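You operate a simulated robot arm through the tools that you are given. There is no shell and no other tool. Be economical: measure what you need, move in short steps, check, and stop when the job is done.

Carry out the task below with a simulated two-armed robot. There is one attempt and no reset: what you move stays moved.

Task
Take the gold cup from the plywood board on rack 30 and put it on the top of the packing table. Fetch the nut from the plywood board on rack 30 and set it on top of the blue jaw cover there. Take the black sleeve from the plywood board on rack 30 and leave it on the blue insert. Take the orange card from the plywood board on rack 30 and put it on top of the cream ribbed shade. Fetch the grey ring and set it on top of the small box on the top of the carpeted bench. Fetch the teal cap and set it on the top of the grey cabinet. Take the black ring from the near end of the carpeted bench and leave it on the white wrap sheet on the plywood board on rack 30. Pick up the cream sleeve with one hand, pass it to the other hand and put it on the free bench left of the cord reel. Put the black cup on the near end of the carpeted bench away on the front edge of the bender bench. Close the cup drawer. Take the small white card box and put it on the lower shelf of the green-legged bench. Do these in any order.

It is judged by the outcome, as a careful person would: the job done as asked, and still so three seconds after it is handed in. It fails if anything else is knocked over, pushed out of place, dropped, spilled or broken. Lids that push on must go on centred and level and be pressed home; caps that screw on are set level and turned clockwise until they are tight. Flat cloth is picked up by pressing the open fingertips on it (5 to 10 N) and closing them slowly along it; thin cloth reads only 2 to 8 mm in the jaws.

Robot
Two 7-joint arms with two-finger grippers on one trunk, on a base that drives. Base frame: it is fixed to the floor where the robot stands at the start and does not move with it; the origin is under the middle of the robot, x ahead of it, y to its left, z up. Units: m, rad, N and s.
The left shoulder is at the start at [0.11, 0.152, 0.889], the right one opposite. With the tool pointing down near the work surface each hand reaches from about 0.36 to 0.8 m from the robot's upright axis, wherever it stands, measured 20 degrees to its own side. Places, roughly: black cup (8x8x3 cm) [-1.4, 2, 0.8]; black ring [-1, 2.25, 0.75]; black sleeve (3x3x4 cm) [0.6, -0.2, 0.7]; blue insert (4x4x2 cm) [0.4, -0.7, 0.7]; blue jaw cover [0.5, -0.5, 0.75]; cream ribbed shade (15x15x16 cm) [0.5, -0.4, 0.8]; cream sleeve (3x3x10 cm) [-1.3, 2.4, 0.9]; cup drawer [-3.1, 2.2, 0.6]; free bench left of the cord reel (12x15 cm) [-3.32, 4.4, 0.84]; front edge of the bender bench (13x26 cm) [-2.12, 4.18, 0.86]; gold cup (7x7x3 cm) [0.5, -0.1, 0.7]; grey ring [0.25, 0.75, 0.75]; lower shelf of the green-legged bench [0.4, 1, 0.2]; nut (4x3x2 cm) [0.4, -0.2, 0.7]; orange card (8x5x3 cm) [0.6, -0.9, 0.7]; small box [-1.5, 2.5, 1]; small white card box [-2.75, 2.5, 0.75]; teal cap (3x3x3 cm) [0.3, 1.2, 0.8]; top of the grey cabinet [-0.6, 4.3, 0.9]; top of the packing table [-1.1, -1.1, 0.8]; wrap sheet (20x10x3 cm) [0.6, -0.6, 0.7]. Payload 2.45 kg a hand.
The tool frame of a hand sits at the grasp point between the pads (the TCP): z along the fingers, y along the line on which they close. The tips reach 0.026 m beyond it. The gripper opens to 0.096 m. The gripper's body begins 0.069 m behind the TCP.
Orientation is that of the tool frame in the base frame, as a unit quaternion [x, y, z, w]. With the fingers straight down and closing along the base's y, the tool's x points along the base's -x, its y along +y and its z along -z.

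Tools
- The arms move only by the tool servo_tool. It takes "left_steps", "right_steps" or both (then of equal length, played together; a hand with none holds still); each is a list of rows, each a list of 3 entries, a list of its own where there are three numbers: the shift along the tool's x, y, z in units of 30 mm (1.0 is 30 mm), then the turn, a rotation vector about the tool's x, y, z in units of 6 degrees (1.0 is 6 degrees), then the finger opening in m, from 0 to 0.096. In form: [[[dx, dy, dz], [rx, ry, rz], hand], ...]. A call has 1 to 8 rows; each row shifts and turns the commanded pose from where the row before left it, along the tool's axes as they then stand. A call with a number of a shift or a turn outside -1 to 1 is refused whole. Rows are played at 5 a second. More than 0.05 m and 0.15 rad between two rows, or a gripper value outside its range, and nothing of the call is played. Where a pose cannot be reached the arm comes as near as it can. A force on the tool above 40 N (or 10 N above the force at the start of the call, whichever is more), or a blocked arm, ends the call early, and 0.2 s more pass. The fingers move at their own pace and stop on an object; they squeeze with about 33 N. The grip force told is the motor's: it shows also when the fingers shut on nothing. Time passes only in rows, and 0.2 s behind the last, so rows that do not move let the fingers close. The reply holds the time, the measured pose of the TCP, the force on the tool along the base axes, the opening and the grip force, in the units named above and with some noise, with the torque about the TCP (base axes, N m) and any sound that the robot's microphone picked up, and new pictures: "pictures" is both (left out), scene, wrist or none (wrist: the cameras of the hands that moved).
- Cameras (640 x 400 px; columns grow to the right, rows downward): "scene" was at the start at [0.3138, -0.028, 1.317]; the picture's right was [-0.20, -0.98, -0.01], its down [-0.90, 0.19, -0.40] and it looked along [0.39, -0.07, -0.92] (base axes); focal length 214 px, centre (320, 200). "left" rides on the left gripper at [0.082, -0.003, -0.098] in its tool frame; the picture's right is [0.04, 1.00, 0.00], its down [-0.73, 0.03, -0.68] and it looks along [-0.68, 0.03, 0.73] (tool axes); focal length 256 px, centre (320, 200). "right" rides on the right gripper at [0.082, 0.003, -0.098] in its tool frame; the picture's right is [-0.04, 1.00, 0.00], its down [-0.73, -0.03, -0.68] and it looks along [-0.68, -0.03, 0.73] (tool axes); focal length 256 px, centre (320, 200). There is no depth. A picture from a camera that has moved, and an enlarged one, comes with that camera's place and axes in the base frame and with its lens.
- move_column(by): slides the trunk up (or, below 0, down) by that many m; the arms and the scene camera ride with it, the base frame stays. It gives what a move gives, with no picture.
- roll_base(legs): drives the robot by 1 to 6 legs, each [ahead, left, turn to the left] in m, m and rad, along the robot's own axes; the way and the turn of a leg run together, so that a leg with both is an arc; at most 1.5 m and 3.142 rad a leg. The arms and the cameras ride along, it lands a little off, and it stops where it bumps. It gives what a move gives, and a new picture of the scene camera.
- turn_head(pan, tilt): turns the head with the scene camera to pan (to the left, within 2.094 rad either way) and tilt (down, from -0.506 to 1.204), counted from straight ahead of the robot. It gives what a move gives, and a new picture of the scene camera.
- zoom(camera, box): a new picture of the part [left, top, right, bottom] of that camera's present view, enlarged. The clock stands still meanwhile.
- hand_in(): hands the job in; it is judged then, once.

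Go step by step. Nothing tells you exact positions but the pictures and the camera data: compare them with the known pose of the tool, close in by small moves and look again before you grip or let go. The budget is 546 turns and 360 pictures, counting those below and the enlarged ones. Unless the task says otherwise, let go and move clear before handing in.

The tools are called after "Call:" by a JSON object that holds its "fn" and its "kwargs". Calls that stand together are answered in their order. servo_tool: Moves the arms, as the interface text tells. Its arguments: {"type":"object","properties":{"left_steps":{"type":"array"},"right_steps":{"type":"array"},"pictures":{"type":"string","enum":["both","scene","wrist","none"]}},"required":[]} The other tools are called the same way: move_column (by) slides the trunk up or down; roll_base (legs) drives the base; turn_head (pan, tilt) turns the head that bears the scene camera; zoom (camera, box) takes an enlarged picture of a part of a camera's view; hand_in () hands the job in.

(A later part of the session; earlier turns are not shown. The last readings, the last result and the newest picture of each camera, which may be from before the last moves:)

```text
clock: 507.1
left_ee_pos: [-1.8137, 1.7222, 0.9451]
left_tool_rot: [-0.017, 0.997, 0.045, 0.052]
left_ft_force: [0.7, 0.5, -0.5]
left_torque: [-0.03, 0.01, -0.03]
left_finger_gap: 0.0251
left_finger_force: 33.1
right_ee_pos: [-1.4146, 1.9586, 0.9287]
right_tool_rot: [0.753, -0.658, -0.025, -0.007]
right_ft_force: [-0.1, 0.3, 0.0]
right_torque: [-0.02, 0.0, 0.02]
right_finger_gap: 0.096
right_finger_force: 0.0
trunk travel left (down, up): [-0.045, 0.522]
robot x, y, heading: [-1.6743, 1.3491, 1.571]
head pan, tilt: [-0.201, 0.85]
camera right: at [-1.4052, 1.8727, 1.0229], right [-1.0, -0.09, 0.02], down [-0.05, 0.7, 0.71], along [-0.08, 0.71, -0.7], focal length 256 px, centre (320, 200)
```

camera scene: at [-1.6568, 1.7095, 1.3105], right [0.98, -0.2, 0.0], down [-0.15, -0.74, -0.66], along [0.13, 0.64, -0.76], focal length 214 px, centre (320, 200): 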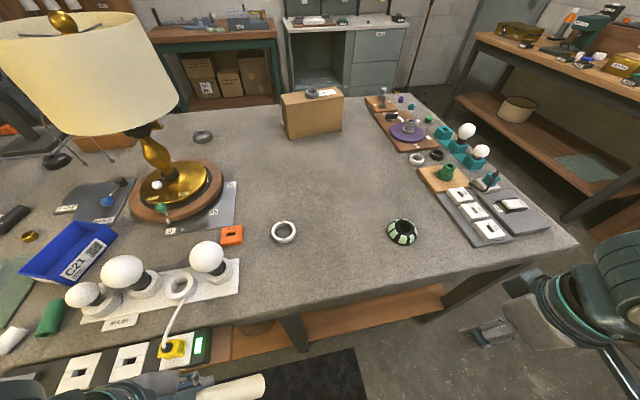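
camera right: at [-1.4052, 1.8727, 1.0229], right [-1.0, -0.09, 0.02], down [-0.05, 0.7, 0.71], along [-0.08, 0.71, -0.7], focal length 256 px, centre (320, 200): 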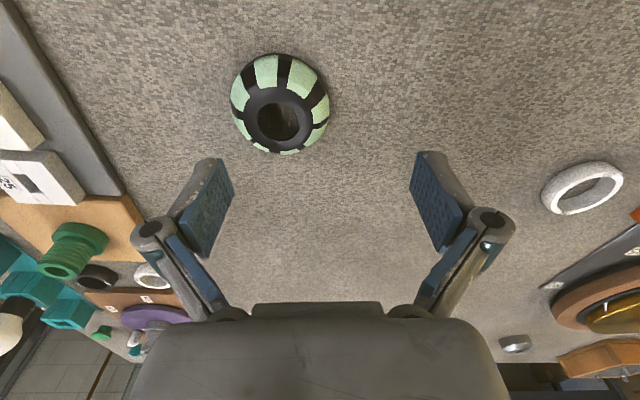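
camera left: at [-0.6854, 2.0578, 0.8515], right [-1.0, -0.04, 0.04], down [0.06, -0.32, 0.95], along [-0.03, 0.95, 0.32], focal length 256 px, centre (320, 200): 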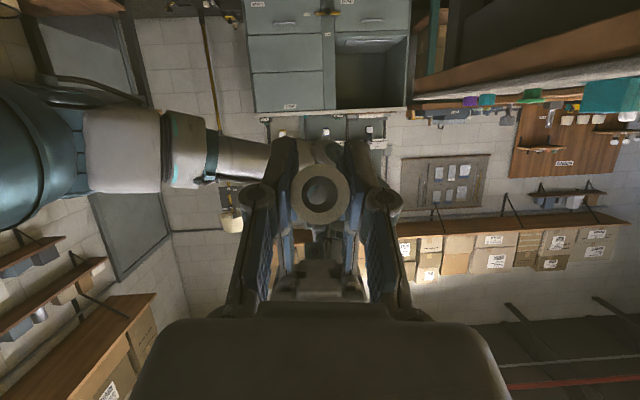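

Call:
{"fn": "servo_tool", "kwargs": {"right_steps": [[[0, -0.52, 0.3], [0, 0, 0], 0.096], [[0, -0.52, 0.6], [0, 0, 0], 0.096], [[0, 0, 0.5], [0, 0, 0], 0.096], [[0, 0, 0], [0, 0, 0], 0.096]], "pictures": "wrist"}}

```text
clock: 508.1
left_ee_pos: [-1.812, 1.7202, 0.9465]
left_tool_rot: [-0.017, 0.998, 0.046, 0.051]
left_ft_force: [-0.2, 0.7, -0.9]
left_torque: [-0.02, 0.01, -0.02]
left_finger_gap: 0.0248
left_finger_force: 33.3
right_ee_pos: [-1.3842, 1.9632, 0.8863]
right_tool_rot: [0.753, -0.658, -0.025, -0.008]
right_ft_force: [-0.6, 1.0, -0.6]
right_torque: [-0.02, -0.03, 0.01]
right_finger_gap: 0.0961
right_finger_force: 0.0
trunk travel left (down, up): [-0.045, 0.522]
robot x, y, heading: [-1.675, 1.3499, 1.569]
head pan, tilt: [-0.201, 0.85]
camera right: at [-1.3748, 1.8779, 0.9811], right [-1.0, -0.09, 0.02], down [-0.05, 0.7, 0.71], along [-0.08, 0.71, -0.7], focal length 256 px, centre (320, 200)
```

right: 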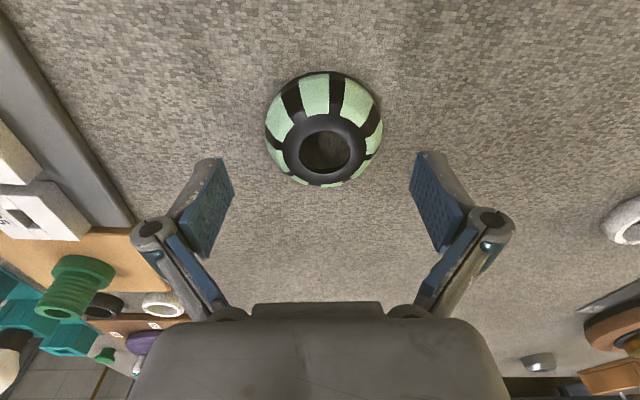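

Call:
{"fn": "servo_tool", "kwargs": {"right_steps": [[[0.15, 0.05, 0.5], [0, 0, 0], 0.096], [[0, 0, 0.5], [0, 0, 0], 0.096], [[0, 0, 0.08], [0, 0, 0], 0.096], [[0, 0, 0], [0, 0, 0], 0.08], [[0, 0, 0], [0, 0, 0], 0.06], [[0, 0, 0], [0, 0, 0], 0.04], [[0, 0, 0], [0, 0, 0], 0.04]], "pictures": "wrist"}}

```text
clock: 509.7
left_ee_pos: [-1.8131, 1.7209, 0.9465]
left_tool_rot: [-0.017, 0.998, 0.046, 0.051]
left_ft_force: [0.4, 0.4, -0.5]
left_torque: [-0.02, 0.03, 0.02]
left_finger_gap: 0.025
left_finger_force: 33.1
right_ee_pos: [-1.3858, 1.9601, 0.8538]
right_tool_rot: [0.752, -0.659, -0.024, -0.008]
right_ft_force: [0.7, 0.1, 2.1]
right_torque: [0.05, 0.06, 0.0]
right_finger_gap: 0.0696
right_finger_force: 33.1
trunk travel left (down, up): [-0.045, 0.522]
robot x, y, heading: [-1.674, 1.3493, 1.572]
head pan, tilt: [-0.201, 0.85]
camera right: at [-1.3772, 1.8749, 0.9487], right [-1.0, -0.09, 0.02], down [-0.05, 0.7, 0.71], along [-0.08, 0.71, -0.7], focal length 256 px, centre (320, 200)
```

right: 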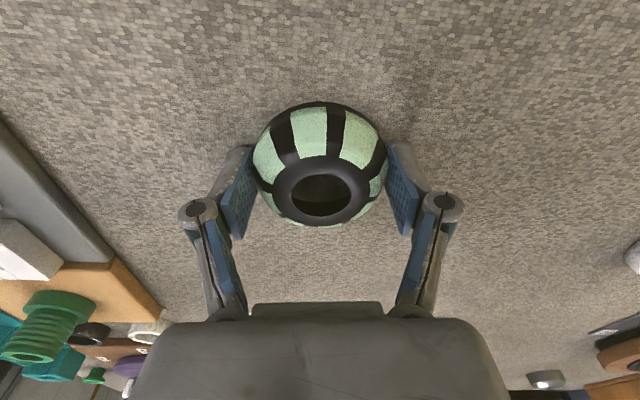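

The black cup is gripped. I'll lift it, go round the east end and along the north aisle to the bender bench.

Call:
{"fn": "servo_tool", "kwargs": {"right_steps": [[[0, 0, -0.9], [0, 0, 0], 0.04], [[0, 0, -1], [0, 0, 0], 0.04], [[0.5, 0, -1], [0, 0, 0], 0.04], [[0.7, 0, -0.5], [0, 0, 0], 0.04]], "pictures": "none"}}

Call:
{"fn": "roll_base", "kwargs": {"legs": [[-0.3, 0, 0], [0, -1.2, 0], [1.1, 0, 0], [1.1, 0, 0], [0, 1.0, 0]]}}

```text
clock: 510.7
left_ee_pos: [-1.8127, 1.7185, 0.9474]
left_tool_rot: [-0.018, 0.998, 0.046, 0.051]
left_ft_force: [-0.4, -0.6, -0.4]
left_torque: [-0.02, 0.05, 0.03]
left_finger_gap: 0.025
left_finger_force: 33.0
right_ee_pos: [-1.3792, 1.9181, 0.954]
right_tool_rot: [0.752, -0.658, -0.025, -0.007]
right_ft_force: [0.3, -0.3, -0.2]
right_torque: [0.01, 0.03, 0.01]
right_finger_gap: 0.0696
right_finger_force: 33.2
trunk travel left (down, up): [-0.045, 0.522]
robot x, y, heading: [-1.6711, 1.3517, 1.569]
head pan, tilt: [-0.201, 0.85]
```

```text
clock: 533.7
left_ee_pos: [-1.5535, 3.634, 0.946]
left_tool_rot: [-0.008, 0.998, 0.045, 0.049]
left_ft_force: [0.8, -0.2, -0.7]
left_torque: [-0.03, 0.05, 0.02]
left_finger_gap: 0.0224
left_finger_force: 32.5
right_ee_pos: [-1.1154, 3.8269, 0.9526]
right_tool_rot: [0.747, -0.665, -0.027, -0.007]
right_ft_force: [-0.4, -0.1, -2.3]
right_torque: [0.01, 0.02, 0.03]
right_finger_gap: 0.0691
right_finger_force: 32.8
trunk travel left (down, up): [-0.045, 0.522]
robot x, y, heading: [-1.4255, 3.2617, 1.554]
head pan, tilt: [-0.201, 0.85]
camera scene: at [-1.3971, 3.6212, 1.3102], right [0.98, -0.22, 0.0], down [-0.17, -0.74, -0.66], along [0.14, 0.64, -0.76], focal length 214 px, centre (320, 200)
```

scene: 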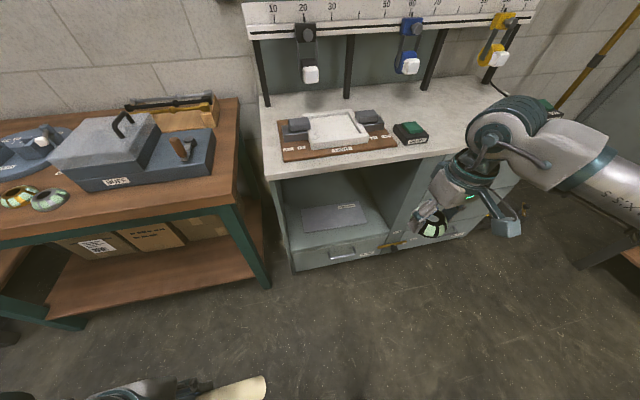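

Call:
{"fn": "zoom", "kwargs": {"camera": "left", "box": [160, 60, 480, 260]}}

```text
2.00 times, centred on (320, 160) of left
camera zoom: at [-1.6442, 3.6209, 1.0355], right [-0.06, 0.99, 0.08], down [0.66, -0.02, 0.75], along [0.75, 0.1, -0.66], focal length 512 px, centre (320, 280)
```

zoom: 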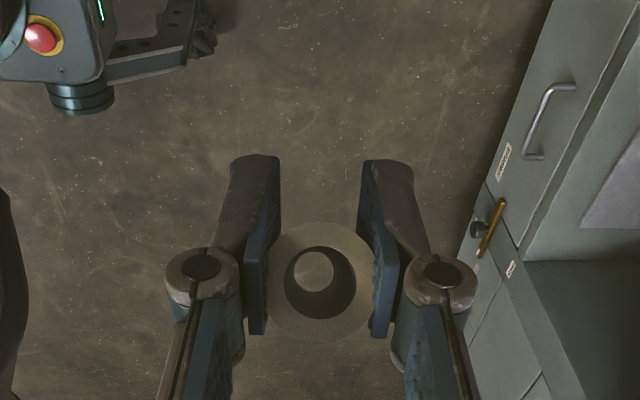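

The sleeve is slowly slipping along its axis. I'll tilt the left hand back so the sleeve lies level and stops sliding.

Call:
{"fn": "servo_tool", "kwargs": {"left_steps": [[[0, 0, 0], [0, -1.0, 0], 0.0], [[0, 0, 0], [0, -1.0, 0], 0.0], [[0, 0, 0], [0, -1.0, 0], 0.0], [[0, 0, 0], [0, -1.0, 0], 0.0], [[0, 0, 0], [0, -1.0, 0], 0.0], [[0, 0, 0], [0, -1.0, 0], 0.0], [[0, 0, 0], [0, -1.0, 0], 0.0], [[0, 0, 0], [0, -1.0, 0], 0.0]], "pictures": "none"}}

Call:
{"fn": "servo_tool", "kwargs": {"left_steps": [[[0, 0, 0], [0, -1.0, 0], 0.0], [[0, 0, 0], [0, -1.0, 0], 0.0], [[0, 0, 0], [0, -1.0, 0], 0.0], [[0, 0, 0], [0, 0, 0], 0.0]], "pictures": "wrist"}}

```text
clock: 535.5
left_ee_pos: [-1.5588, 3.6298, 0.9481]
left_tool_rot: [0.012, 0.89, 0.045, 0.454]
left_ft_force: [0.6, -0.2, -0.2]
left_torque: [-0.01, -0.02, -0.01]
left_finger_gap: 0.0223
left_finger_force: 33.4
right_ee_pos: [-1.1203, 3.8231, 0.9569]
right_tool_rot: [0.746, -0.665, -0.026, -0.011]
right_ft_force: [-0.4, 0.0, 0.5]
right_torque: [-0.01, -0.01, 0.01]
right_finger_gap: 0.0686
right_finger_force: 33.3
trunk travel left (down, up): [-0.045, 0.522]
robot x, y, heading: [-1.4225, 3.2579, 1.553]
head pan, tilt: [-0.201, 0.85]
```

```text
clock: 536.5
left_ee_pos: [-1.5577, 3.6303, 0.9487]
left_tool_rot: [0.019, 0.807, 0.043, 0.588]
left_ft_force: [-0.1, 0.1, -0.5]
left_torque: [-0.03, 0.03, -0.02]
left_finger_gap: 0.0221
left_finger_force: 33.0
right_ee_pos: [-1.1225, 3.8204, 0.9571]
right_tool_rot: [0.746, -0.665, -0.025, -0.01]
right_ft_force: [0.1, -0.5, 0.0]
right_torque: [0.0, -0.01, -0.04]
right_finger_gap: 0.0682
right_finger_force: 33.3
trunk travel left (down, up): [-0.045, 0.522]
robot x, y, heading: [-1.4242, 3.2571, 1.556]
head pan, tilt: [-0.201, 0.85]
camera left: at [-1.6766, 3.6285, 0.9005], right [-0.03, 1.0, 0.05], down [-0.42, -0.06, 0.91], along [0.91, 0.01, 0.42], focal length 256 px, centre (320, 200)
```

left: 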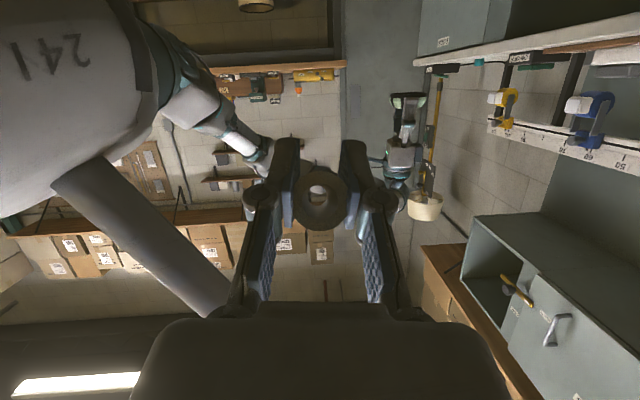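

Both objects creep slightly in the grips, so I'll hurry to the bender bench and set the cup down first.

Call:
{"fn": "roll_base", "kwargs": {"legs": [[0, 0.93, 0.015]]}}

```text
clock: 541.3
left_ee_pos: [-2.4925, 3.6321, 0.9475]
left_tool_rot: [0.008, 0.809, 0.052, 0.585]
left_ft_force: [0.3, 0.5, -0.5]
left_torque: [0.02, 0.0, -0.01]
left_finger_gap: 0.0226
left_finger_force: 33.0
right_ee_pos: [-2.06, 3.8332, 0.9572]
right_tool_rot: [0.755, -0.655, -0.025, -0.009]
right_ft_force: [0.7, -0.4, -1.4]
right_torque: [-0.04, 0.0, 0.03]
right_finger_gap: 0.0683
right_finger_force: 33.0
trunk travel left (down, up): [-0.045, 0.522]
robot x, y, heading: [-2.3511, 3.2642, 1.576]
head pan, tilt: [-0.201, 0.85]
camera scene: at [-2.3381, 3.6267, 1.3104], right [0.98, -0.19, 0.0], down [-0.15, -0.74, -0.66], along [0.13, 0.64, -0.76], focal length 214 px, centre (320, 200)
```

scene: 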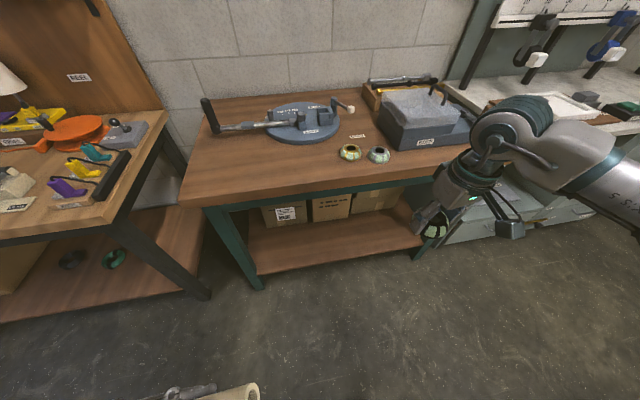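

Call:
{"fn": "roll_base", "kwargs": {"legs": [[0.31, 0.165, 0]]}}

Call:
{"fn": "servo_tool", "kwargs": {"right_steps": [[[0, 0, 0.6], [0, 0, 0], 0.04], [[0, 0, 0.6], [0, 0, 0], 0.04], [[0, 0, 0.3], [0, 0, 0], 0.04], [[0, 0, 0], [0, 0, 0], 0.04], [[0, 0, 0], [0, 0, 0], 0.04]], "pictures": "wrist"}}

```text
clock: 543.6
left_ee_pos: [-2.6592, 3.9391, 0.9485]
left_tool_rot: [0.01, 0.808, 0.052, 0.586]
left_ft_force: [0.0, 0.0, -1.4]
left_torque: [0.02, 0.01, 0.01]
left_finger_gap: 0.0225
left_finger_force: 33.0
right_ee_pos: [-2.2273, 4.1395, 0.9591]
right_tool_rot: [0.755, -0.655, -0.027, -0.01]
right_ft_force: [-1.1, 0.2, -1.3]
right_torque: [0.01, -0.02, 0.01]
right_finger_gap: 0.068
right_finger_force: 33.3
trunk travel left (down, up): [-0.045, 0.522]
robot x, y, heading: [-2.5164, 3.5759, 1.572]
head pan, tilt: [-0.201, 0.85]
camera scene: at [-2.5048, 3.9373, 1.3103], right [0.98, -0.19, 0.0], down [-0.15, -0.74, -0.66], along [0.13, 0.64, -0.76], focal length 214 px, centre (320, 200)
```

scene: 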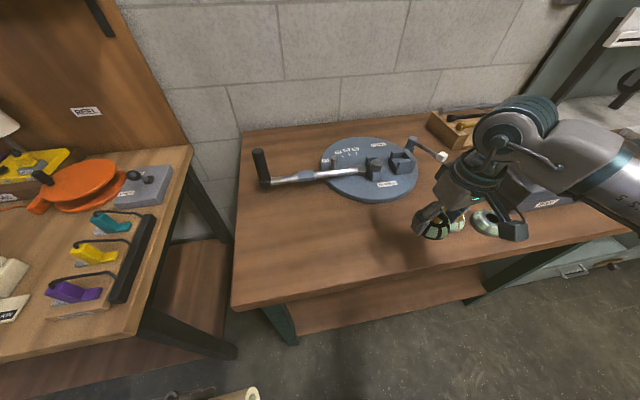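

```text
clock: 544.8
left_ee_pos: [-2.6598, 3.9355, 0.9505]
left_tool_rot: [0.012, 0.808, 0.054, 0.586]
left_ft_force: [-0.9, 0.0, -0.4]
left_torque: [-0.04, 0.02, -0.01]
left_finger_gap: 0.0223
left_finger_force: 33.4
right_ee_pos: [-2.2307, 4.1386, 0.9166]
right_tool_rot: [0.754, -0.656, -0.028, -0.012]
right_ft_force: [0.0, 0.1, -0.5]
right_torque: [0.0, -0.02, 0.0]
right_finger_gap: 0.0677
right_finger_force: 33.2
trunk travel left (down, up): [-0.045, 0.522]
robot x, y, heading: [-2.5171, 3.5789, 1.578]
head pan, tilt: [-0.201, 0.85]
camera right: at [-2.2197, 4.0524, 1.011], right [-0.99, -0.1, 0.02], down [-0.05, 0.69, 0.72], along [-0.09, 0.72, -0.69], focal length 256 px, centre (320, 200)
```

right: 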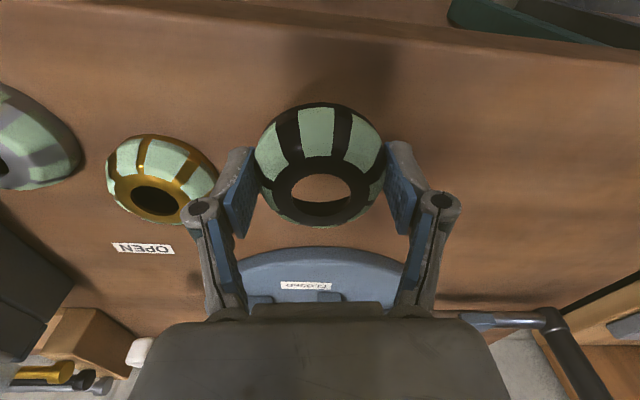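

Call:
{"fn": "servo_tool", "kwargs": {"right_steps": [[[0, 0, 0.2], [0, 0, 0], 0.04], [[0, 0, 0.2], [0, 0, 0], 0.04], [[0, 0, 0.12], [0, 0, 0], 0.04], [[0, 0, 0.1], [0, 0, 0], 0.04], [[0, 0, 0], [0, 0, 0], 0.04]], "pictures": "none"}}

Call:
{"fn": "servo_tool", "kwargs": {"right_steps": [[[0, 0, 0.1], [0, 0, 0], 0.04], [[0, 0, 0.08], [0, 0, 0], 0.04], [[0, 0, 0], [0, 0, 0], 0.04]], "pictures": "none"}}

```text
clock: 546.0
left_ee_pos: [-2.6602, 3.9345, 0.9516]
left_tool_rot: [0.012, 0.808, 0.054, 0.586]
left_ft_force: [0.3, 0.4, -1.3]
left_torque: [0.02, 0.01, 0.05]
left_finger_gap: 0.0224
left_finger_force: 32.5
right_ee_pos: [-2.2306, 4.1395, 0.8996]
right_tool_rot: [0.754, -0.656, -0.029, -0.012]
right_ft_force: [0.0, -1.5, -1.2]
right_torque: [-0.05, 0.02, 0.02]
right_finger_gap: 0.0676
right_finger_force: 33.1
trunk travel left (down, up): [-0.045, 0.522]
robot x, y, heading: [-2.5169, 3.5765, 1.574]
head pan, tilt: [-0.201, 0.85]
```

```text
clock: 546.8
left_ee_pos: [-2.6594, 3.9346, 0.9519]
left_tool_rot: [0.012, 0.808, 0.054, 0.586]
left_ft_force: [0.2, 0.2, -0.7]
left_torque: [0.02, 0.03, 0.01]
left_finger_gap: 0.0225
left_finger_force: 32.8
right_ee_pos: [-2.2309, 4.14, 0.8941]
right_tool_rot: [0.755, -0.655, -0.028, -0.012]
right_ft_force: [-1.1, 0.2, -1.7]
right_torque: [-0.03, -0.03, 0.02]
right_finger_gap: 0.0675
right_finger_force: 33.1
trunk travel left (down, up): [-0.045, 0.522]
robot x, y, heading: [-2.5196, 3.5726, 1.573]
head pan, tilt: [-0.201, 0.85]
```

Call:
{"fn": "servo_tool", "kwargs": {"right_steps": [[[0, 0, 0.1], [0, 0, 0], 0.04], [[0, 0, 0.1], [0, 0, 0], 0.04], [[0, 0, 0.1], [0, 0, 0], 0.04], [[0, 0, 0], [0, 0, 0], 0.04]], "pictures": "none"}}

Call:
{"fn": "servo_tool", "kwargs": {"right_steps": [[[0, 0, 0.08], [0, 0, 0], 0.04], [[0, 0, 0.08], [0, 0, 0], 0.04], [[0, 0, 0], [0, 0, 0], 0.04]], "pictures": "wrist"}}

```text
clock: 547.8
left_ee_pos: [-2.659, 3.9353, 0.9524]
left_tool_rot: [0.012, 0.808, 0.053, 0.587]
left_ft_force: [-0.5, -0.4, -0.3]
left_torque: [0.03, 0.04, -0.01]
left_finger_gap: 0.0225
left_finger_force: 32.7
right_ee_pos: [-2.2294, 4.1409, 0.8839]
right_tool_rot: [0.754, -0.656, -0.029, -0.013]
right_ft_force: [0.9, 0.7, 3.8]
right_torque: [-0.11, -0.12, 0.05]
right_finger_gap: 0.0676
right_finger_force: 33.2
trunk travel left (down, up): [-0.045, 0.522]
robot x, y, heading: [-2.5174, 3.5788, 1.574]
head pan, tilt: [-0.201, 0.85]
```

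```text
clock: 548.6
left_ee_pos: [-2.6607, 3.934, 0.9525]
left_tool_rot: [0.012, 0.808, 0.055, 0.587]
left_ft_force: [0.6, 0.2, -0.3]
left_torque: [0.0, 0.01, 0.03]
left_finger_gap: 0.0226
left_finger_force: 32.8
right_ee_pos: [-2.2311, 4.1391, 0.8825]
right_tool_rot: [0.754, -0.656, -0.03, -0.015]
right_ft_force: [5.4, 5.1, 27.5]
right_torque: [0.18, -0.56, 0.36]
right_finger_gap: 0.0669
right_finger_force: 33.0
trunk travel left (down, up): [-0.045, 0.522]
robot x, y, heading: [-2.5142, 3.5769, 1.575]
head pan, tilt: [-0.201, 0.85]
camera right: at [-2.2211, 4.0528, 0.9756], right [-0.99, -0.1, 0.02], down [-0.05, 0.69, 0.72], along [-0.09, 0.72, -0.69], focal length 256 px, centre (320, 200)
```

right: 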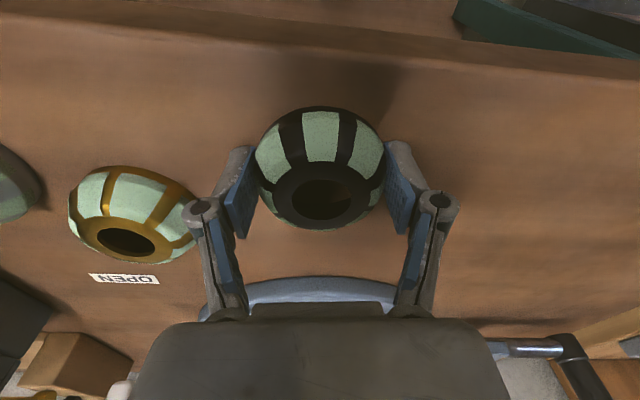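

Seated. I'll relieve, open just enough, and lift straight up.

Call:
{"fn": "servo_tool", "kwargs": {"right_steps": [[[0, 0, -0.13], [0, 0, 0], 0.04], [[0, 0, 0], [0, 0, 0], 0.075], [[0, 0, 0], [0, 0, 0], 0.088], [[0, 0, 0], [0, 0, 0], 0.088], [[0, 0, -0.8], [0, 0, 0], 0.088], [[0, 0, -1], [0, 0, 0], 0.088], [[0, 0, -1], [0, 0, 0], 0.088]], "pictures": "wrist"}}

```text
clock: 550.2
left_ee_pos: [-2.6598, 3.9353, 0.9511]
left_tool_rot: [0.013, 0.808, 0.053, 0.587]
left_ft_force: [-0.1, -0.8, 0.3]
left_torque: [0.02, 0.04, 0.02]
left_finger_gap: 0.0222
left_finger_force: 33.2
right_ee_pos: [-2.2289, 4.1345, 0.9686]
right_tool_rot: [0.754, -0.656, -0.029, -0.012]
right_ft_force: [0.6, 0.4, 0.4]
right_torque: [0.03, 0.01, 0.0]
right_finger_gap: 0.0882
right_finger_force: 0.0
trunk travel left (down, up): [-0.045, 0.522]
robot x, y, heading: [-2.5207, 3.5752, 1.579]
head pan, tilt: [-0.201, 0.85]
camera right: at [-2.2187, 4.0487, 1.0619], right [-0.99, -0.1, 0.02], down [-0.05, 0.69, 0.72], along [-0.09, 0.72, -0.69], focal length 256 px, centre (320, 200)
```

right: 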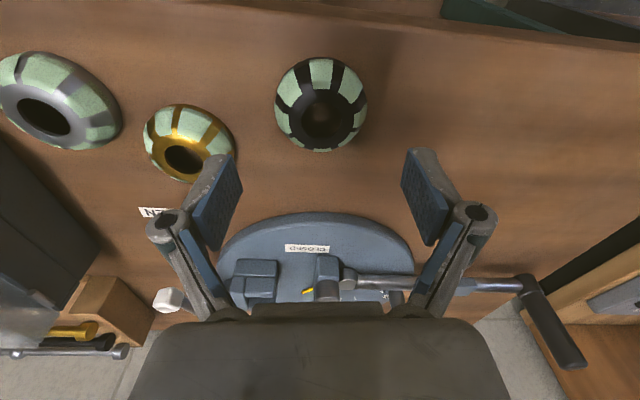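

The black cup is on the front edge of the bender bench. Next the sleeve: I'll retract the right hand, back off slightly, and move along to the cord-reel bench for a look.

Call:
{"fn": "servo_tool", "kwargs": {"right_steps": [[[0.5, 0, -1], [0, 0, 0], 0.08], [[1, 0, -0.5], [0, 0, 0], 0.08], [[1, 0, 0], [0, 0, 0], 0.08], [[1, 0, 0], [0, 0, 0], 0.08], [[1, 0, 0], [0, 0, 0], 0.08], [[1, 0, 0], [0, 0, 0], 0.08], [[1, 0, 0], [0, 0, 0], 0.08]], "pictures": "none"}}

Call:
{"fn": "roll_base", "kwargs": {"legs": [[-0.1, 0, 0], [0, 0.56, 0]]}}

Call:
{"fn": "turn_head", "kwargs": {"pan": 0.3, "tilt": 0.7}}

```text
clock: 551.8
left_ee_pos: [-2.6598, 3.9336, 0.9519]
left_tool_rot: [0.013, 0.808, 0.053, 0.587]
left_ft_force: [-0.4, 0.3, -0.6]
left_torque: [0.0, 0.0, 0.02]
left_finger_gap: 0.0222
left_finger_force: 32.3
right_ee_pos: [-2.1989, 3.939, 1.0008]
right_tool_rot: [0.755, -0.655, -0.029, -0.013]
right_ft_force: [0.4, 0.2, -0.3]
right_torque: [0.03, 0.01, 0.0]
right_finger_gap: 0.0802
right_finger_force: 0.1
trunk travel left (down, up): [-0.045, 0.522]
robot x, y, heading: [-2.5209, 3.5768, 1.576]
head pan, tilt: [-0.201, 0.85]
```

```text
clock: 555.8
left_ee_pos: [-3.2194, 3.8318, 0.9517]
left_tool_rot: [0.011, 0.809, 0.055, 0.586]
left_ft_force: [0.1, -0.1, -0.2]
left_torque: [-0.02, 0.04, 0.0]
left_finger_gap: 0.0226
left_finger_force: 33.0
right_ee_pos: [-2.7604, 3.8368, 1.001]
right_tool_rot: [0.754, -0.656, -0.03, -0.011]
right_ft_force: [-0.4, -0.9, 0.7]
right_torque: [0.02, -0.02, -0.01]
right_finger_gap: 0.08
right_finger_force: 0.1
trunk travel left (down, up): [-0.045, 0.522]
robot x, y, heading: [-3.0791, 3.4711, 1.577]
head pan, tilt: [-0.201, 0.85]
camera scene: at [-3.0652, 3.8324, 1.3107], right [0.98, -0.19, 0.0], down [-0.15, -0.74, -0.66], along [0.13, 0.64, -0.75], focal length 214 px, centre (320, 200)
```

scene: 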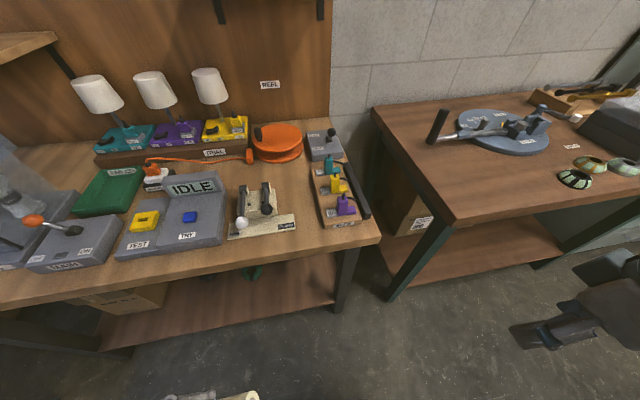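

```text
clock: 556.7
left_ee_pos: [-3.2207, 3.8282, 0.9526]
left_tool_rot: [0.013, 0.809, 0.055, 0.586]
left_ft_force: [-0.5, 0.6, -1.3]
left_torque: [0.04, 0.02, -0.03]
left_finger_gap: 0.0223
left_finger_force: 33.2
right_ee_pos: [-2.7614, 3.8331, 1.0014]
right_tool_rot: [0.756, -0.654, -0.03, -0.013]
right_ft_force: [0.2, -0.5, -1.0]
right_torque: [0.01, 0.03, 0.0]
right_finger_gap: 0.0798
right_finger_force: 0.1
trunk travel left (down, up): [-0.045, 0.522]
robot x, y, heading: [-3.0829, 3.4711, 1.58]
head pan, tilt: [0.3, 0.7]
camera scene: at [-3.108, 3.8367, 1.3229], right [0.95, 0.3, 0.0], down [0.19, -0.62, -0.76], along [-0.23, 0.73, -0.65], focal length 214 px, centre (320, 200)
```

scene: 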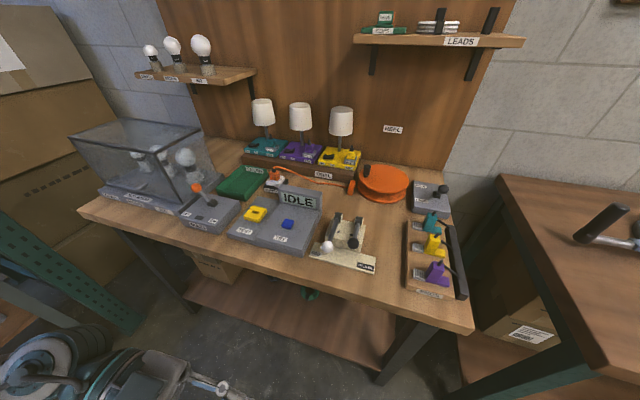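

Call:
{"fn": "zoom", "kwargs": {"camera": "scene", "box": [230, 140, 430, 265]}}

```text
3.20 times, centred on (330, 202) of scene
camera zoom: at [-3.108, 3.8367, 1.3229], right [0.95, 0.3, 0.0], down [0.19, -0.62, -0.76], along [-0.23, 0.73, -0.65], focal length 686 px, centre (288, 192)
```

zoom: 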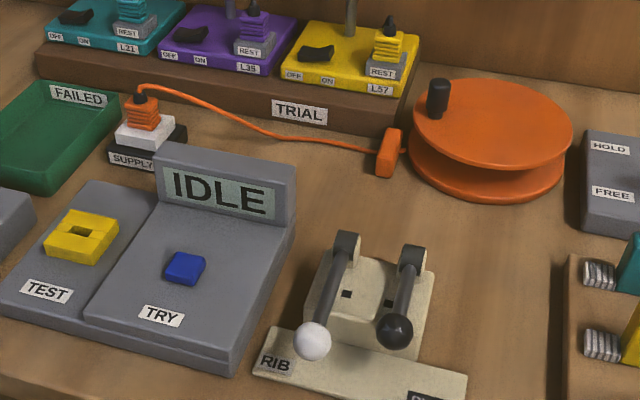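

The free spot left of the reel is around [-3.27, 4.40]. I'll turn the left hand outward so the sleeve hangs upright, and check it.

Call:
{"fn": "servo_tool", "kwargs": {"left_steps": [[[0, 0, -0.5], [0, 1, 0], 0.0], [[0, 0, -0.5], [0, 1, 0], 0.0], [[0, 0, -0.3], [0, 1, 0], 0.0], [[0, 0, 0], [0, 1, 0], 0.0], [[0, 0, 0], [0, 1, 0], 0.0], [[0, 0, 0], [0, 1, 0], 0.0], [[0, 0, 0], [0, 1, 0], 0.0], [[0, 0, 0], [0, 1, 0], 0.0]], "pictures": "none"}}

Call:
{"fn": "servo_tool", "kwargs": {"left_steps": [[[0, 0, 0], [0, 1, 0], 0.0], [[0, 0, 0], [0, 1, 0], 0.0], [[0, 0, 0], [0, 1, 0], 0.0], [[0, 0, 0], [0, 1, 0], 0.0], [[0, 0, 0], [0, 1, 0], 0.0], [[0, 0, 0], [0, 1, 0], 0.0], [[0, 0, 0], [0, 1, 0], 0.0], [[0, 0, 0], [0, 1, 0], 0.0]], "pictures": "none"}}

Call:
{"fn": "turn_head", "kwargs": {"pan": 0.3, "tilt": 1.1}}

```text
clock: 558.5
left_ee_pos: [-3.2558, 3.8243, 0.9675]
left_tool_rot: [-0.01, 0.977, 0.056, 0.206]
left_ft_force: [0.1, -0.5, -0.6]
left_torque: [0.01, 0.0, 0.0]
left_finger_gap: 0.0223
left_finger_force: 32.6
right_ee_pos: [-2.759, 3.8343, 1.0009]
right_tool_rot: [0.756, -0.654, -0.03, -0.012]
right_ft_force: [-0.3, 0.5, 0.2]
right_torque: [-0.01, 0.01, 0.03]
right_finger_gap: 0.0799
right_finger_force: 0.1
trunk travel left (down, up): [-0.045, 0.522]
robot x, y, heading: [-3.0768, 3.4692, 1.578]
head pan, tilt: [0.3, 0.7]
```

```text
clock: 560.3
left_ee_pos: [-3.2553, 3.8263, 0.9676]
left_tool_rot: [-0.034, 0.976, 0.046, -0.209]
left_ft_force: [0.1, 0.8, -0.8]
left_torque: [0.01, 0.01, -0.02]
left_finger_gap: 0.0223
left_finger_force: 32.8
right_ee_pos: [-2.759, 3.8347, 1.0013]
right_tool_rot: [0.755, -0.655, -0.029, -0.013]
right_ft_force: [0.0, 0.9, 0.6]
right_torque: [0.0, 0.0, 0.03]
right_finger_gap: 0.0802
right_finger_force: 0.1
trunk travel left (down, up): [-0.045, 0.522]
robot x, y, heading: [-3.0793, 3.4718, 1.585]
head pan, tilt: [0.3, 0.7]
```

```text
clock: 561.2
left_ee_pos: [-3.2552, 3.8242, 0.9683]
left_tool_rot: [-0.032, 0.977, 0.046, -0.208]
left_ft_force: [-0.7, -0.5, -0.6]
left_torque: [0.02, 0.01, 0.02]
left_finger_gap: 0.0226
left_finger_force: 32.9
right_ee_pos: [-2.7606, 3.8332, 1.0024]
right_tool_rot: [0.755, -0.655, -0.031, -0.014]
right_ft_force: [0.3, -1.0, 0.3]
right_torque: [-0.04, 0.06, -0.02]
right_finger_gap: 0.0798
right_finger_force: 0.0
trunk travel left (down, up): [-0.045, 0.522]
robot x, y, heading: [-3.0819, 3.4705, 1.576]
head pan, tilt: [0.3, 1.1]
camera scene: at [-3.0998, 3.8164, 1.293], right [0.95, 0.3, 0.0], down [0.27, -0.85, -0.45], along [-0.14, 0.43, -0.89], focal length 214 px, centre (320, 200)
```

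scene: 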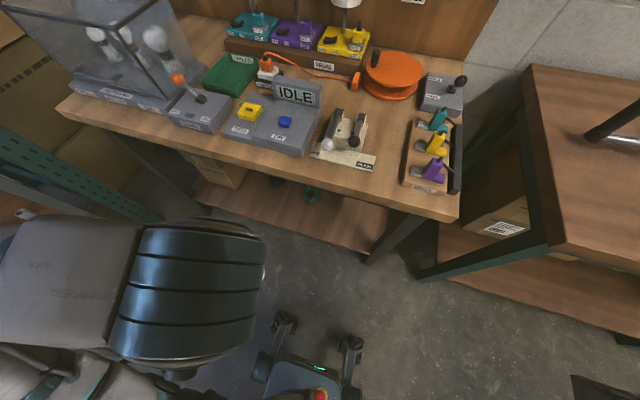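

Call:
{"fn": "zoom", "kwargs": {"camera": "left", "box": [0, 0, 640, 400]}}

```text
1.00 times, centred on (320, 200) of left (not enlarged: the box is as wide or as high as the picture)
camera zoom: at [-3.2891, 3.8071, 1.0902], right [-0.08, 0.99, 0.12], down [0.95, 0.04, 0.32], along [0.32, 0.14, -0.94], focal length 256 px, centre (320, 200)
```

zoom: 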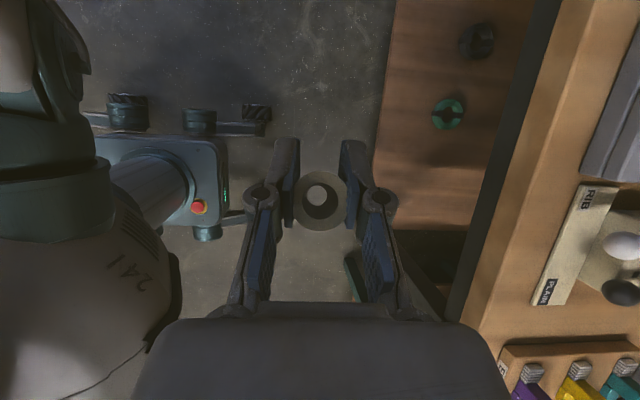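

The sleeve hangs about 19 degrees off vertical; three more turns will fix that. Then I'll drive closer and extend toward the free spot.

Call:
{"fn": "servo_tool", "kwargs": {"left_steps": [[[0, 0, -0.5], [0, 1, 0], 0.0], [[0, 0, -0.6], [0, 1, 0], 0.0], [[0, 0, -0.6], [0, 1, 0], 0.0]], "pictures": "none"}}

Call:
{"fn": "roll_base", "kwargs": {"legs": [[0.17, 0.0, 0]]}}

Call:
{"fn": "servo_tool", "kwargs": {"left_steps": [[[0, 1, 0], [0, 0, 0], 0.0], [[0, 1, 0], [0, 0, 0], 0.0], [[0, 1, 0], [0, 0, 0], 0.0], [[0, 1, 0], [0, 0, 0], 0.0], [[0, 1, 0], [0, 0, 0], 0.0], [[0, 1, 0], [0, 0, 0], 0.0], [[0, 0, 0], [0, 0, 0], 0.0]], "pictures": "both"}}

```text
clock: 562.0
left_ee_pos: [-3.3276, 3.7991, 0.9623]
left_tool_rot: [-0.04, 0.932, 0.042, -0.357]
left_ft_force: [0.2, 0.2, 0.0]
left_torque: [0.02, 0.01, 0.02]
left_finger_gap: 0.0226
left_finger_force: 33.3
left hand out of reach, approached as far as the arm can: row 1, 2, 3
right_ee_pos: [-2.76, 3.8332, 1.0018]
right_tool_rot: [0.755, -0.655, -0.03, -0.014]
right_ft_force: [-0.1, 0.1, 0.8]
right_torque: [0.02, 0.0, 0.0]
right_finger_gap: 0.0798
right_finger_force: 0.0
trunk travel left (down, up): [-0.045, 0.522]
robot x, y, heading: [-3.0792, 3.4739, 1.574]
head pan, tilt: [0.3, 1.1]
```

```text
clock: 563.4
left_ee_pos: [-3.3305, 3.9701, 0.9615]
left_tool_rot: [-0.04, 0.932, 0.04, -0.357]
left_ft_force: [-1.3, -0.2, -0.4]
left_torque: [-0.03, 0.03, -0.02]
left_finger_gap: 0.0223
left_finger_force: 33.7
right_ee_pos: [-2.7625, 4.0048, 1.0022]
right_tool_rot: [0.754, -0.655, -0.03, -0.013]
right_ft_force: [-0.4, 1.0, -0.6]
right_torque: [-0.08, 0.03, -0.01]
right_finger_gap: 0.0801
right_finger_force: 0.1
trunk travel left (down, up): [-0.045, 0.522]
robot x, y, heading: [-3.0828, 3.6424, 1.581]
head pan, tilt: [0.3, 1.1]
camera scene: at [-3.1019, 3.9875, 1.2928], right [0.95, 0.3, 0.0], down [0.27, -0.85, -0.45], along [-0.14, 0.43, -0.89], focal length 214 px, centre (320, 200)
```

scene: 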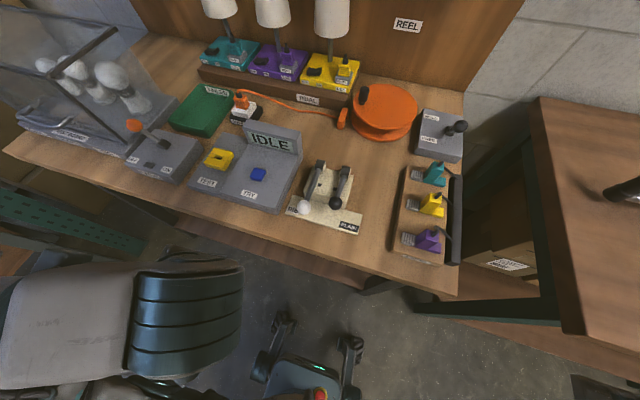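

```text
clock: 565.0
left_ee_pos: [-3.3756, 4.1302, 0.9589]
left_tool_rot: [-0.04, 0.933, 0.045, -0.356]
left_ft_force: [0.3, -17.5, 7.9]
left_torque: [-1.39, -0.03, 0.04]
left_finger_gap: 0.0263
left_finger_force: 32.9
left hand out of reach, approached as far as the arm can: row 1, 2, 3, 4, 5, 6
right_ee_pos: [-2.7598, 3.9983, 1.005]
right_tool_rot: [0.755, -0.655, -0.033, -0.015]
right_ft_force: [0.4, 0.0, 0.2]
right_torque: [-0.02, 0.01, -0.02]
right_finger_gap: 0.0798
right_finger_force: 0.0
trunk travel left (down, up): [-0.045, 0.522]
robot x, y, heading: [-3.0818, 3.6443, 1.581]
head pan, tilt: [0.3, 1.1]
camera scene: at [-3.1006, 3.9827, 1.2944], right [0.95, 0.3, 0.0], down [0.27, -0.85, -0.45], along [-0.14, 0.43, -0.89], focal length 214 px, centre (320, 200)
camera left: at [-3.3698, 4.1114, 1.0866], right [-0.07, 0.99, 0.14], down [1.0, 0.07, 0.02], along [0.01, 0.14, -0.99], focal length 256 px, centre (320, 200)
```

scene: 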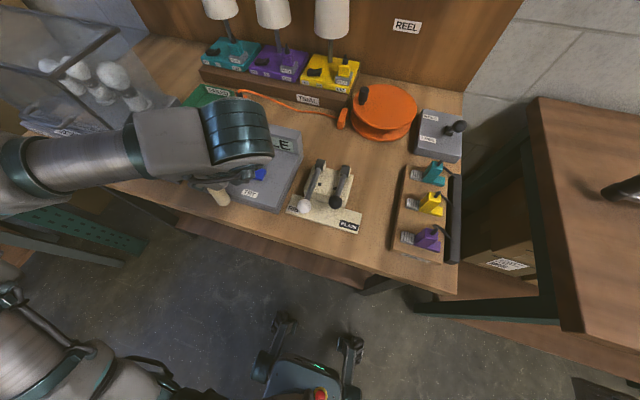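
left: 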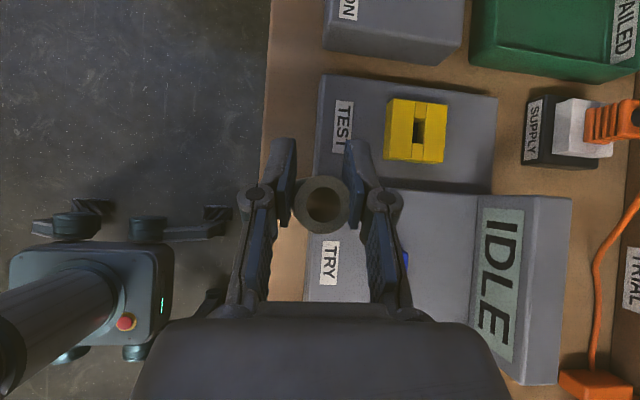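

The hanging sleeve touched the panel's front edge. Backing off at once.

Call:
{"fn": "servo_tool", "kwargs": {"left_steps": [[[0, -1, 0], [0, 0, 0], 0.0], [[0, -1, 0], [0, 0, 0], 0.0], [[0, -0.8, 0], [0, 0, 0], 0.0]], "pictures": "wrist"}}

```text
clock: 565.8
left_ee_pos: [-3.3723, 4.0484, 0.9492]
left_tool_rot: [-0.041, 0.933, 0.042, -0.356]
left_ft_force: [0.2, -0.1, -1.1]
left_torque: [0.0, 0.0, 0.02]
left_finger_gap: 0.0225
left_finger_force: 32.6
right_ee_pos: [-2.7616, 4.0009, 1.0046]
right_tool_rot: [0.755, -0.655, -0.031, -0.014]
right_ft_force: [0.3, 0.3, 0.1]
right_torque: [0.02, 0.0, 0.01]
right_finger_gap: 0.0799
right_finger_force: 0.0
trunk travel left (down, up): [-0.045, 0.522]
robot x, y, heading: [-3.0834, 3.6473, 1.579]
head pan, tilt: [0.3, 1.1]
camera left: at [-3.3668, 4.0307, 1.0768], right [-0.07, 0.99, 0.14], down [1.0, 0.07, 0.02], along [0.01, 0.14, -0.99], focal length 256 px, centre (320, 200)
```

left: 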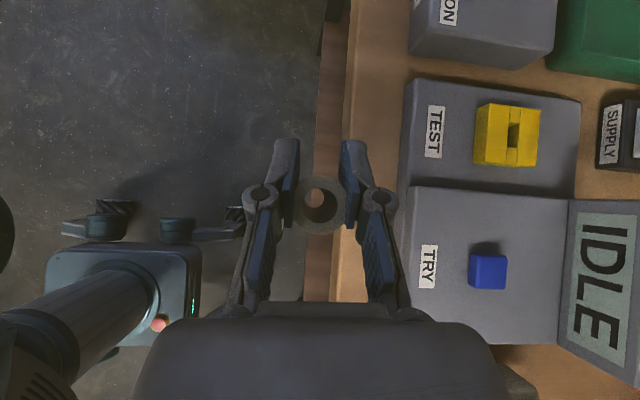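

This tilt can't reach that far in. I'll set the sleeve upright on the free left part of the bender bench, re-grip it from above with the left hand, and then place it properly.

Call:
{"fn": "roll_base", "kwargs": {"legs": [[-0.12, 0, 0]]}}

Call:
{"fn": "move_column", "kwargs": {"by": 0.06}}

Call:
{"fn": "roll_base", "kwargs": {"legs": [[0, -0.86, 0], [0.15, 0, 0]]}}

Call:
{"fn": "zoom", "kwargs": {"camera": "left", "box": [0, 0, 640, 400]}}

```text
clock: 567.1
left_ee_pos: [-3.3709, 3.9278, 0.9503]
left_tool_rot: [-0.04, 0.932, 0.043, -0.357]
left_ft_force: [-0.6, -0.7, -0.5]
left_torque: [0.06, -0.03, -0.03]
left_finger_gap: 0.0222
left_finger_force: 32.9
right_ee_pos: [-2.7603, 3.8816, 1.0037]
right_tool_rot: [0.755, -0.655, -0.032, -0.015]
right_ft_force: [0.1, -0.6, 0.3]
right_torque: [0.05, 0.01, -0.01]
right_finger_gap: 0.08
right_finger_force: 0.0
trunk travel left (down, up): [-0.045, 0.522]
robot x, y, heading: [-3.0791, 3.5242, 1.577]
head pan, tilt: [0.3, 1.1]
camera scene: at [-3.1007, 3.8677, 1.2931], right [0.95, 0.3, 0.0], down [0.27, -0.85, -0.45], along [-0.14, 0.43, -0.89], focal length 214 px, centre (320, 200)
```

scene: 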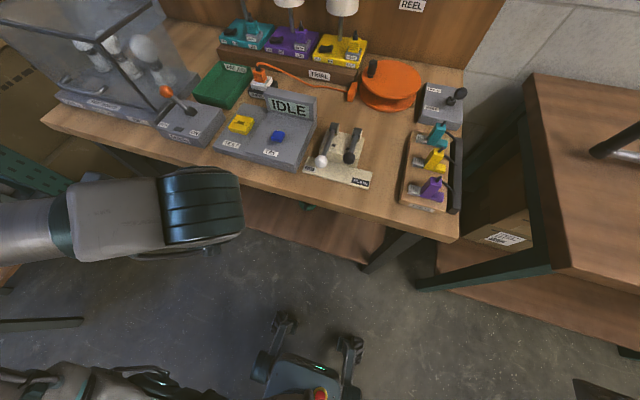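

```text
clock: 568.1
left_ee_pos: [-3.3724, 3.9274, 1.0104]
left_tool_rot: [-0.041, 0.932, 0.044, -0.356]
left_ft_force: [-0.3, -0.5, -0.7]
left_torque: [-0.03, -0.01, -0.01]
left_finger_gap: 0.0225
left_finger_force: 32.9
right_ee_pos: [-2.7599, 3.8799, 1.0639]
right_tool_rot: [0.755, -0.654, -0.032, -0.015]
right_ft_force: [0.6, -0.2, 0.7]
right_torque: [-0.05, -0.02, -0.01]
right_finger_gap: 0.0802
right_finger_force: 0.0
trunk travel left (down, up): [-0.105, 0.462]
robot x, y, heading: [-3.0777, 3.525, 1.577]
head pan, tilt: [0.3, 1.1]
```

```text
clock: 573.6
left_ee_pos: [-2.5114, 4.0839, 1.0115]
left_tool_rot: [-0.043, 0.932, 0.044, -0.357]
left_ft_force: [-0.3, 0.8, -0.5]
left_torque: [-0.03, 0.01, 0.01]
left_finger_gap: 0.0226
left_finger_force: 32.9
right_ee_pos: [-1.8998, 4.0395, 1.0659]
right_tool_rot: [0.756, -0.653, -0.032, -0.016]
right_ft_force: [1.0, 0.5, -1.0]
right_torque: [-0.07, 0.04, -0.01]
right_finger_gap: 0.0801
right_finger_force: 0.0
trunk travel left (down, up): [-0.105, 0.462]
robot x, y, heading: [-2.2183, 3.6834, 1.58]
head pan, tilt: [0.3, 1.1]
camera scene: at [-2.2407, 3.9521, 1.3735], right [0.95, 0.31, 0.0], down [0.27, -0.85, -0.45], along [-0.14, 0.43, -0.89], focal length 214 px, centre (320, 200)
```

scene: 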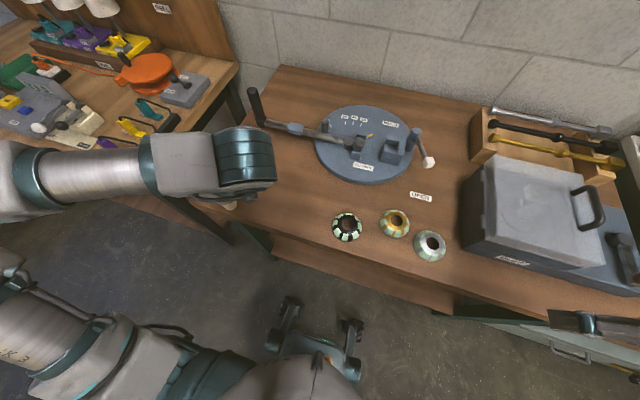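

```text
1.00 times, centred on (320, 200) of left (not enlarged: the box is as wide or as high as the picture)
camera zoom: at [-2.5054, 4.067, 1.1383], right [-0.08, 0.99, 0.14], down [1.0, 0.08, 0.02], along [0.01, 0.14, -0.99], focal length 256 px, centre (320, 200)
```

zoom: 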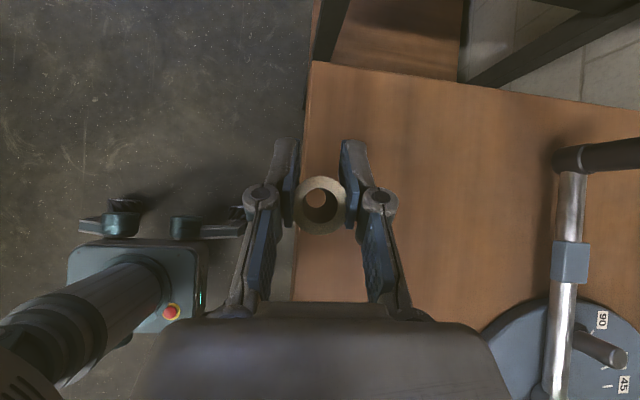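

Call:
{"fn": "roll_base", "kwargs": {"legs": [[0.03, 0, 0]]}}

Call:
{"fn": "servo_tool", "kwargs": {"left_steps": [[[0, 0.9, 0], [0, 0, 0], 0.0], [[0, 0.9, 0], [0, 0, 0], 0.0], [[0, 0, 0], [0, 0, 0], 0.0]], "pictures": "wrist"}}

```text
clock: 574.5
left_ee_pos: [-2.51, 4.11, 1.0145]
left_tool_rot: [-0.043, 0.932, 0.046, -0.358]
left_ft_force: [1.3, -0.5, -0.3]
left_torque: [-0.04, -0.01, 0.04]
left_finger_gap: 0.0222
left_finger_force: 32.9
right_ee_pos: [-1.8978, 4.0644, 1.0669]
right_tool_rot: [0.757, -0.653, -0.035, -0.017]
right_ft_force: [0.1, 0.4, -1.4]
right_torque: [-0.05, 0.01, -0.01]
right_finger_gap: 0.0799
right_finger_force: 0.1
trunk travel left (down, up): [-0.105, 0.462]
robot x, y, heading: [-2.2159, 3.7135, 1.583]
head pan, tilt: [0.3, 1.1]
camera scene: at [-2.2401, 3.9794, 1.3741], right [0.95, 0.31, 0.0], down [0.27, -0.85, -0.45], along [-0.14, 0.43, -0.89], focal length 214 px, centre (320, 200)
```

scene: 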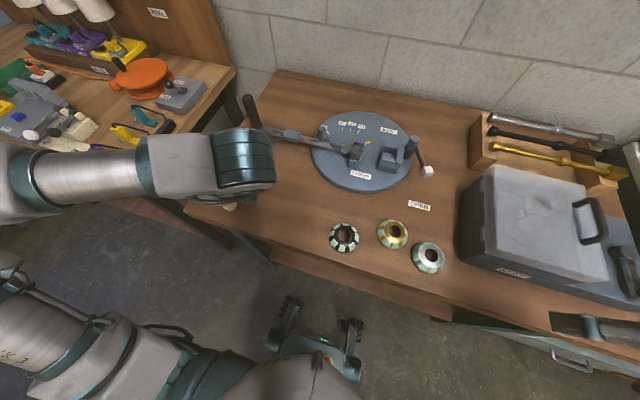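

```text
clock: 575.3
left_ee_pos: [-2.5133, 4.1615, 1.0224]
left_tool_rot: [-0.045, 0.932, 0.048, -0.356]
left_ft_force: [0.0, -0.3, -0.3]
left_torque: [0.01, 0.0, 0.0]
left_finger_gap: 0.0222
left_finger_force: 33.1
right_ee_pos: [-1.8989, 4.0612, 1.0678]
right_tool_rot: [0.756, -0.653, -0.035, -0.018]
right_ft_force: [-0.9, 0.0, -0.7]
right_torque: [0.01, -0.01, -0.02]
right_finger_gap: 0.0801
right_finger_force: 0.1
trunk travel left (down, up): [-0.105, 0.462]
robot x, y, heading: [-2.2154, 3.7115, 1.582]
head pan, tilt: [0.3, 1.1]
camera left: at [-2.5071, 4.1419, 1.1487], right [-0.08, 0.99, 0.15], down [1.0, 0.08, 0.02], along [0.01, 0.15, -0.99], focal length 256 px, centre (320, 200)
```

left: 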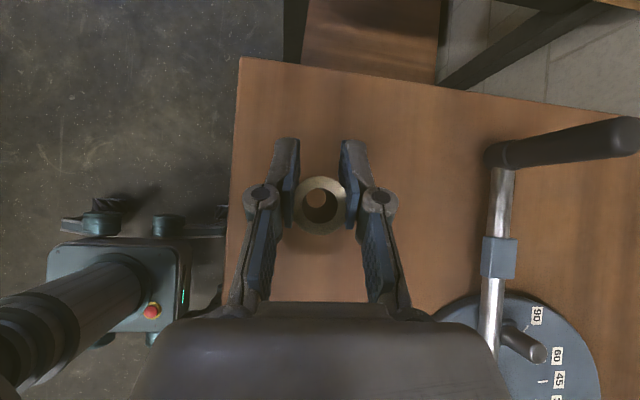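

Call:
{"fn": "move_column", "kwargs": {"by": -0.055}}

Call:
{"fn": "move_column", "kwargs": {"by": -0.008}}

```text
clock: 576.2
left_ee_pos: [-2.5097, 4.1606, 0.9689]
left_tool_rot: [-0.044, 0.932, 0.048, -0.357]
left_ft_force: [0.4, -0.1, 0.1]
left_torque: [0.05, -0.03, -0.04]
left_finger_gap: 0.0222
left_finger_force: 33.0
right_ee_pos: [-1.8956, 4.0616, 1.0132]
right_tool_rot: [0.757, -0.652, -0.036, -0.017]
right_ft_force: [-0.7, -0.6, -0.2]
right_torque: [0.02, 0.0, -0.04]
right_finger_gap: 0.0799
right_finger_force: 0.0
trunk travel left (down, up): [-0.05, 0.517]
robot x, y, heading: [-2.2186, 3.7143, 1.582]
head pan, tilt: [0.3, 1.1]
```

```text
clock: 576.8
left_ee_pos: [-2.5114, 4.1599, 0.9593]
left_tool_rot: [-0.045, 0.932, 0.048, -0.357]
left_ft_force: [0.5, 0.2, 0.1]
left_torque: [0.02, -0.01, -0.01]
left_finger_gap: 0.0225
left_finger_force: 32.9
right_ee_pos: [-1.899, 4.0625, 1.005]
right_tool_rot: [0.757, -0.652, -0.036, -0.019]
right_ft_force: [0.3, -0.1, 0.5]
right_torque: [0.01, -0.02, -0.03]
right_finger_gap: 0.0797
right_finger_force: 0.1
trunk travel left (down, up): [-0.042, 0.525]
robot x, y, heading: [-2.2184, 3.7157, 1.583]
head pan, tilt: [0.3, 1.1]
```

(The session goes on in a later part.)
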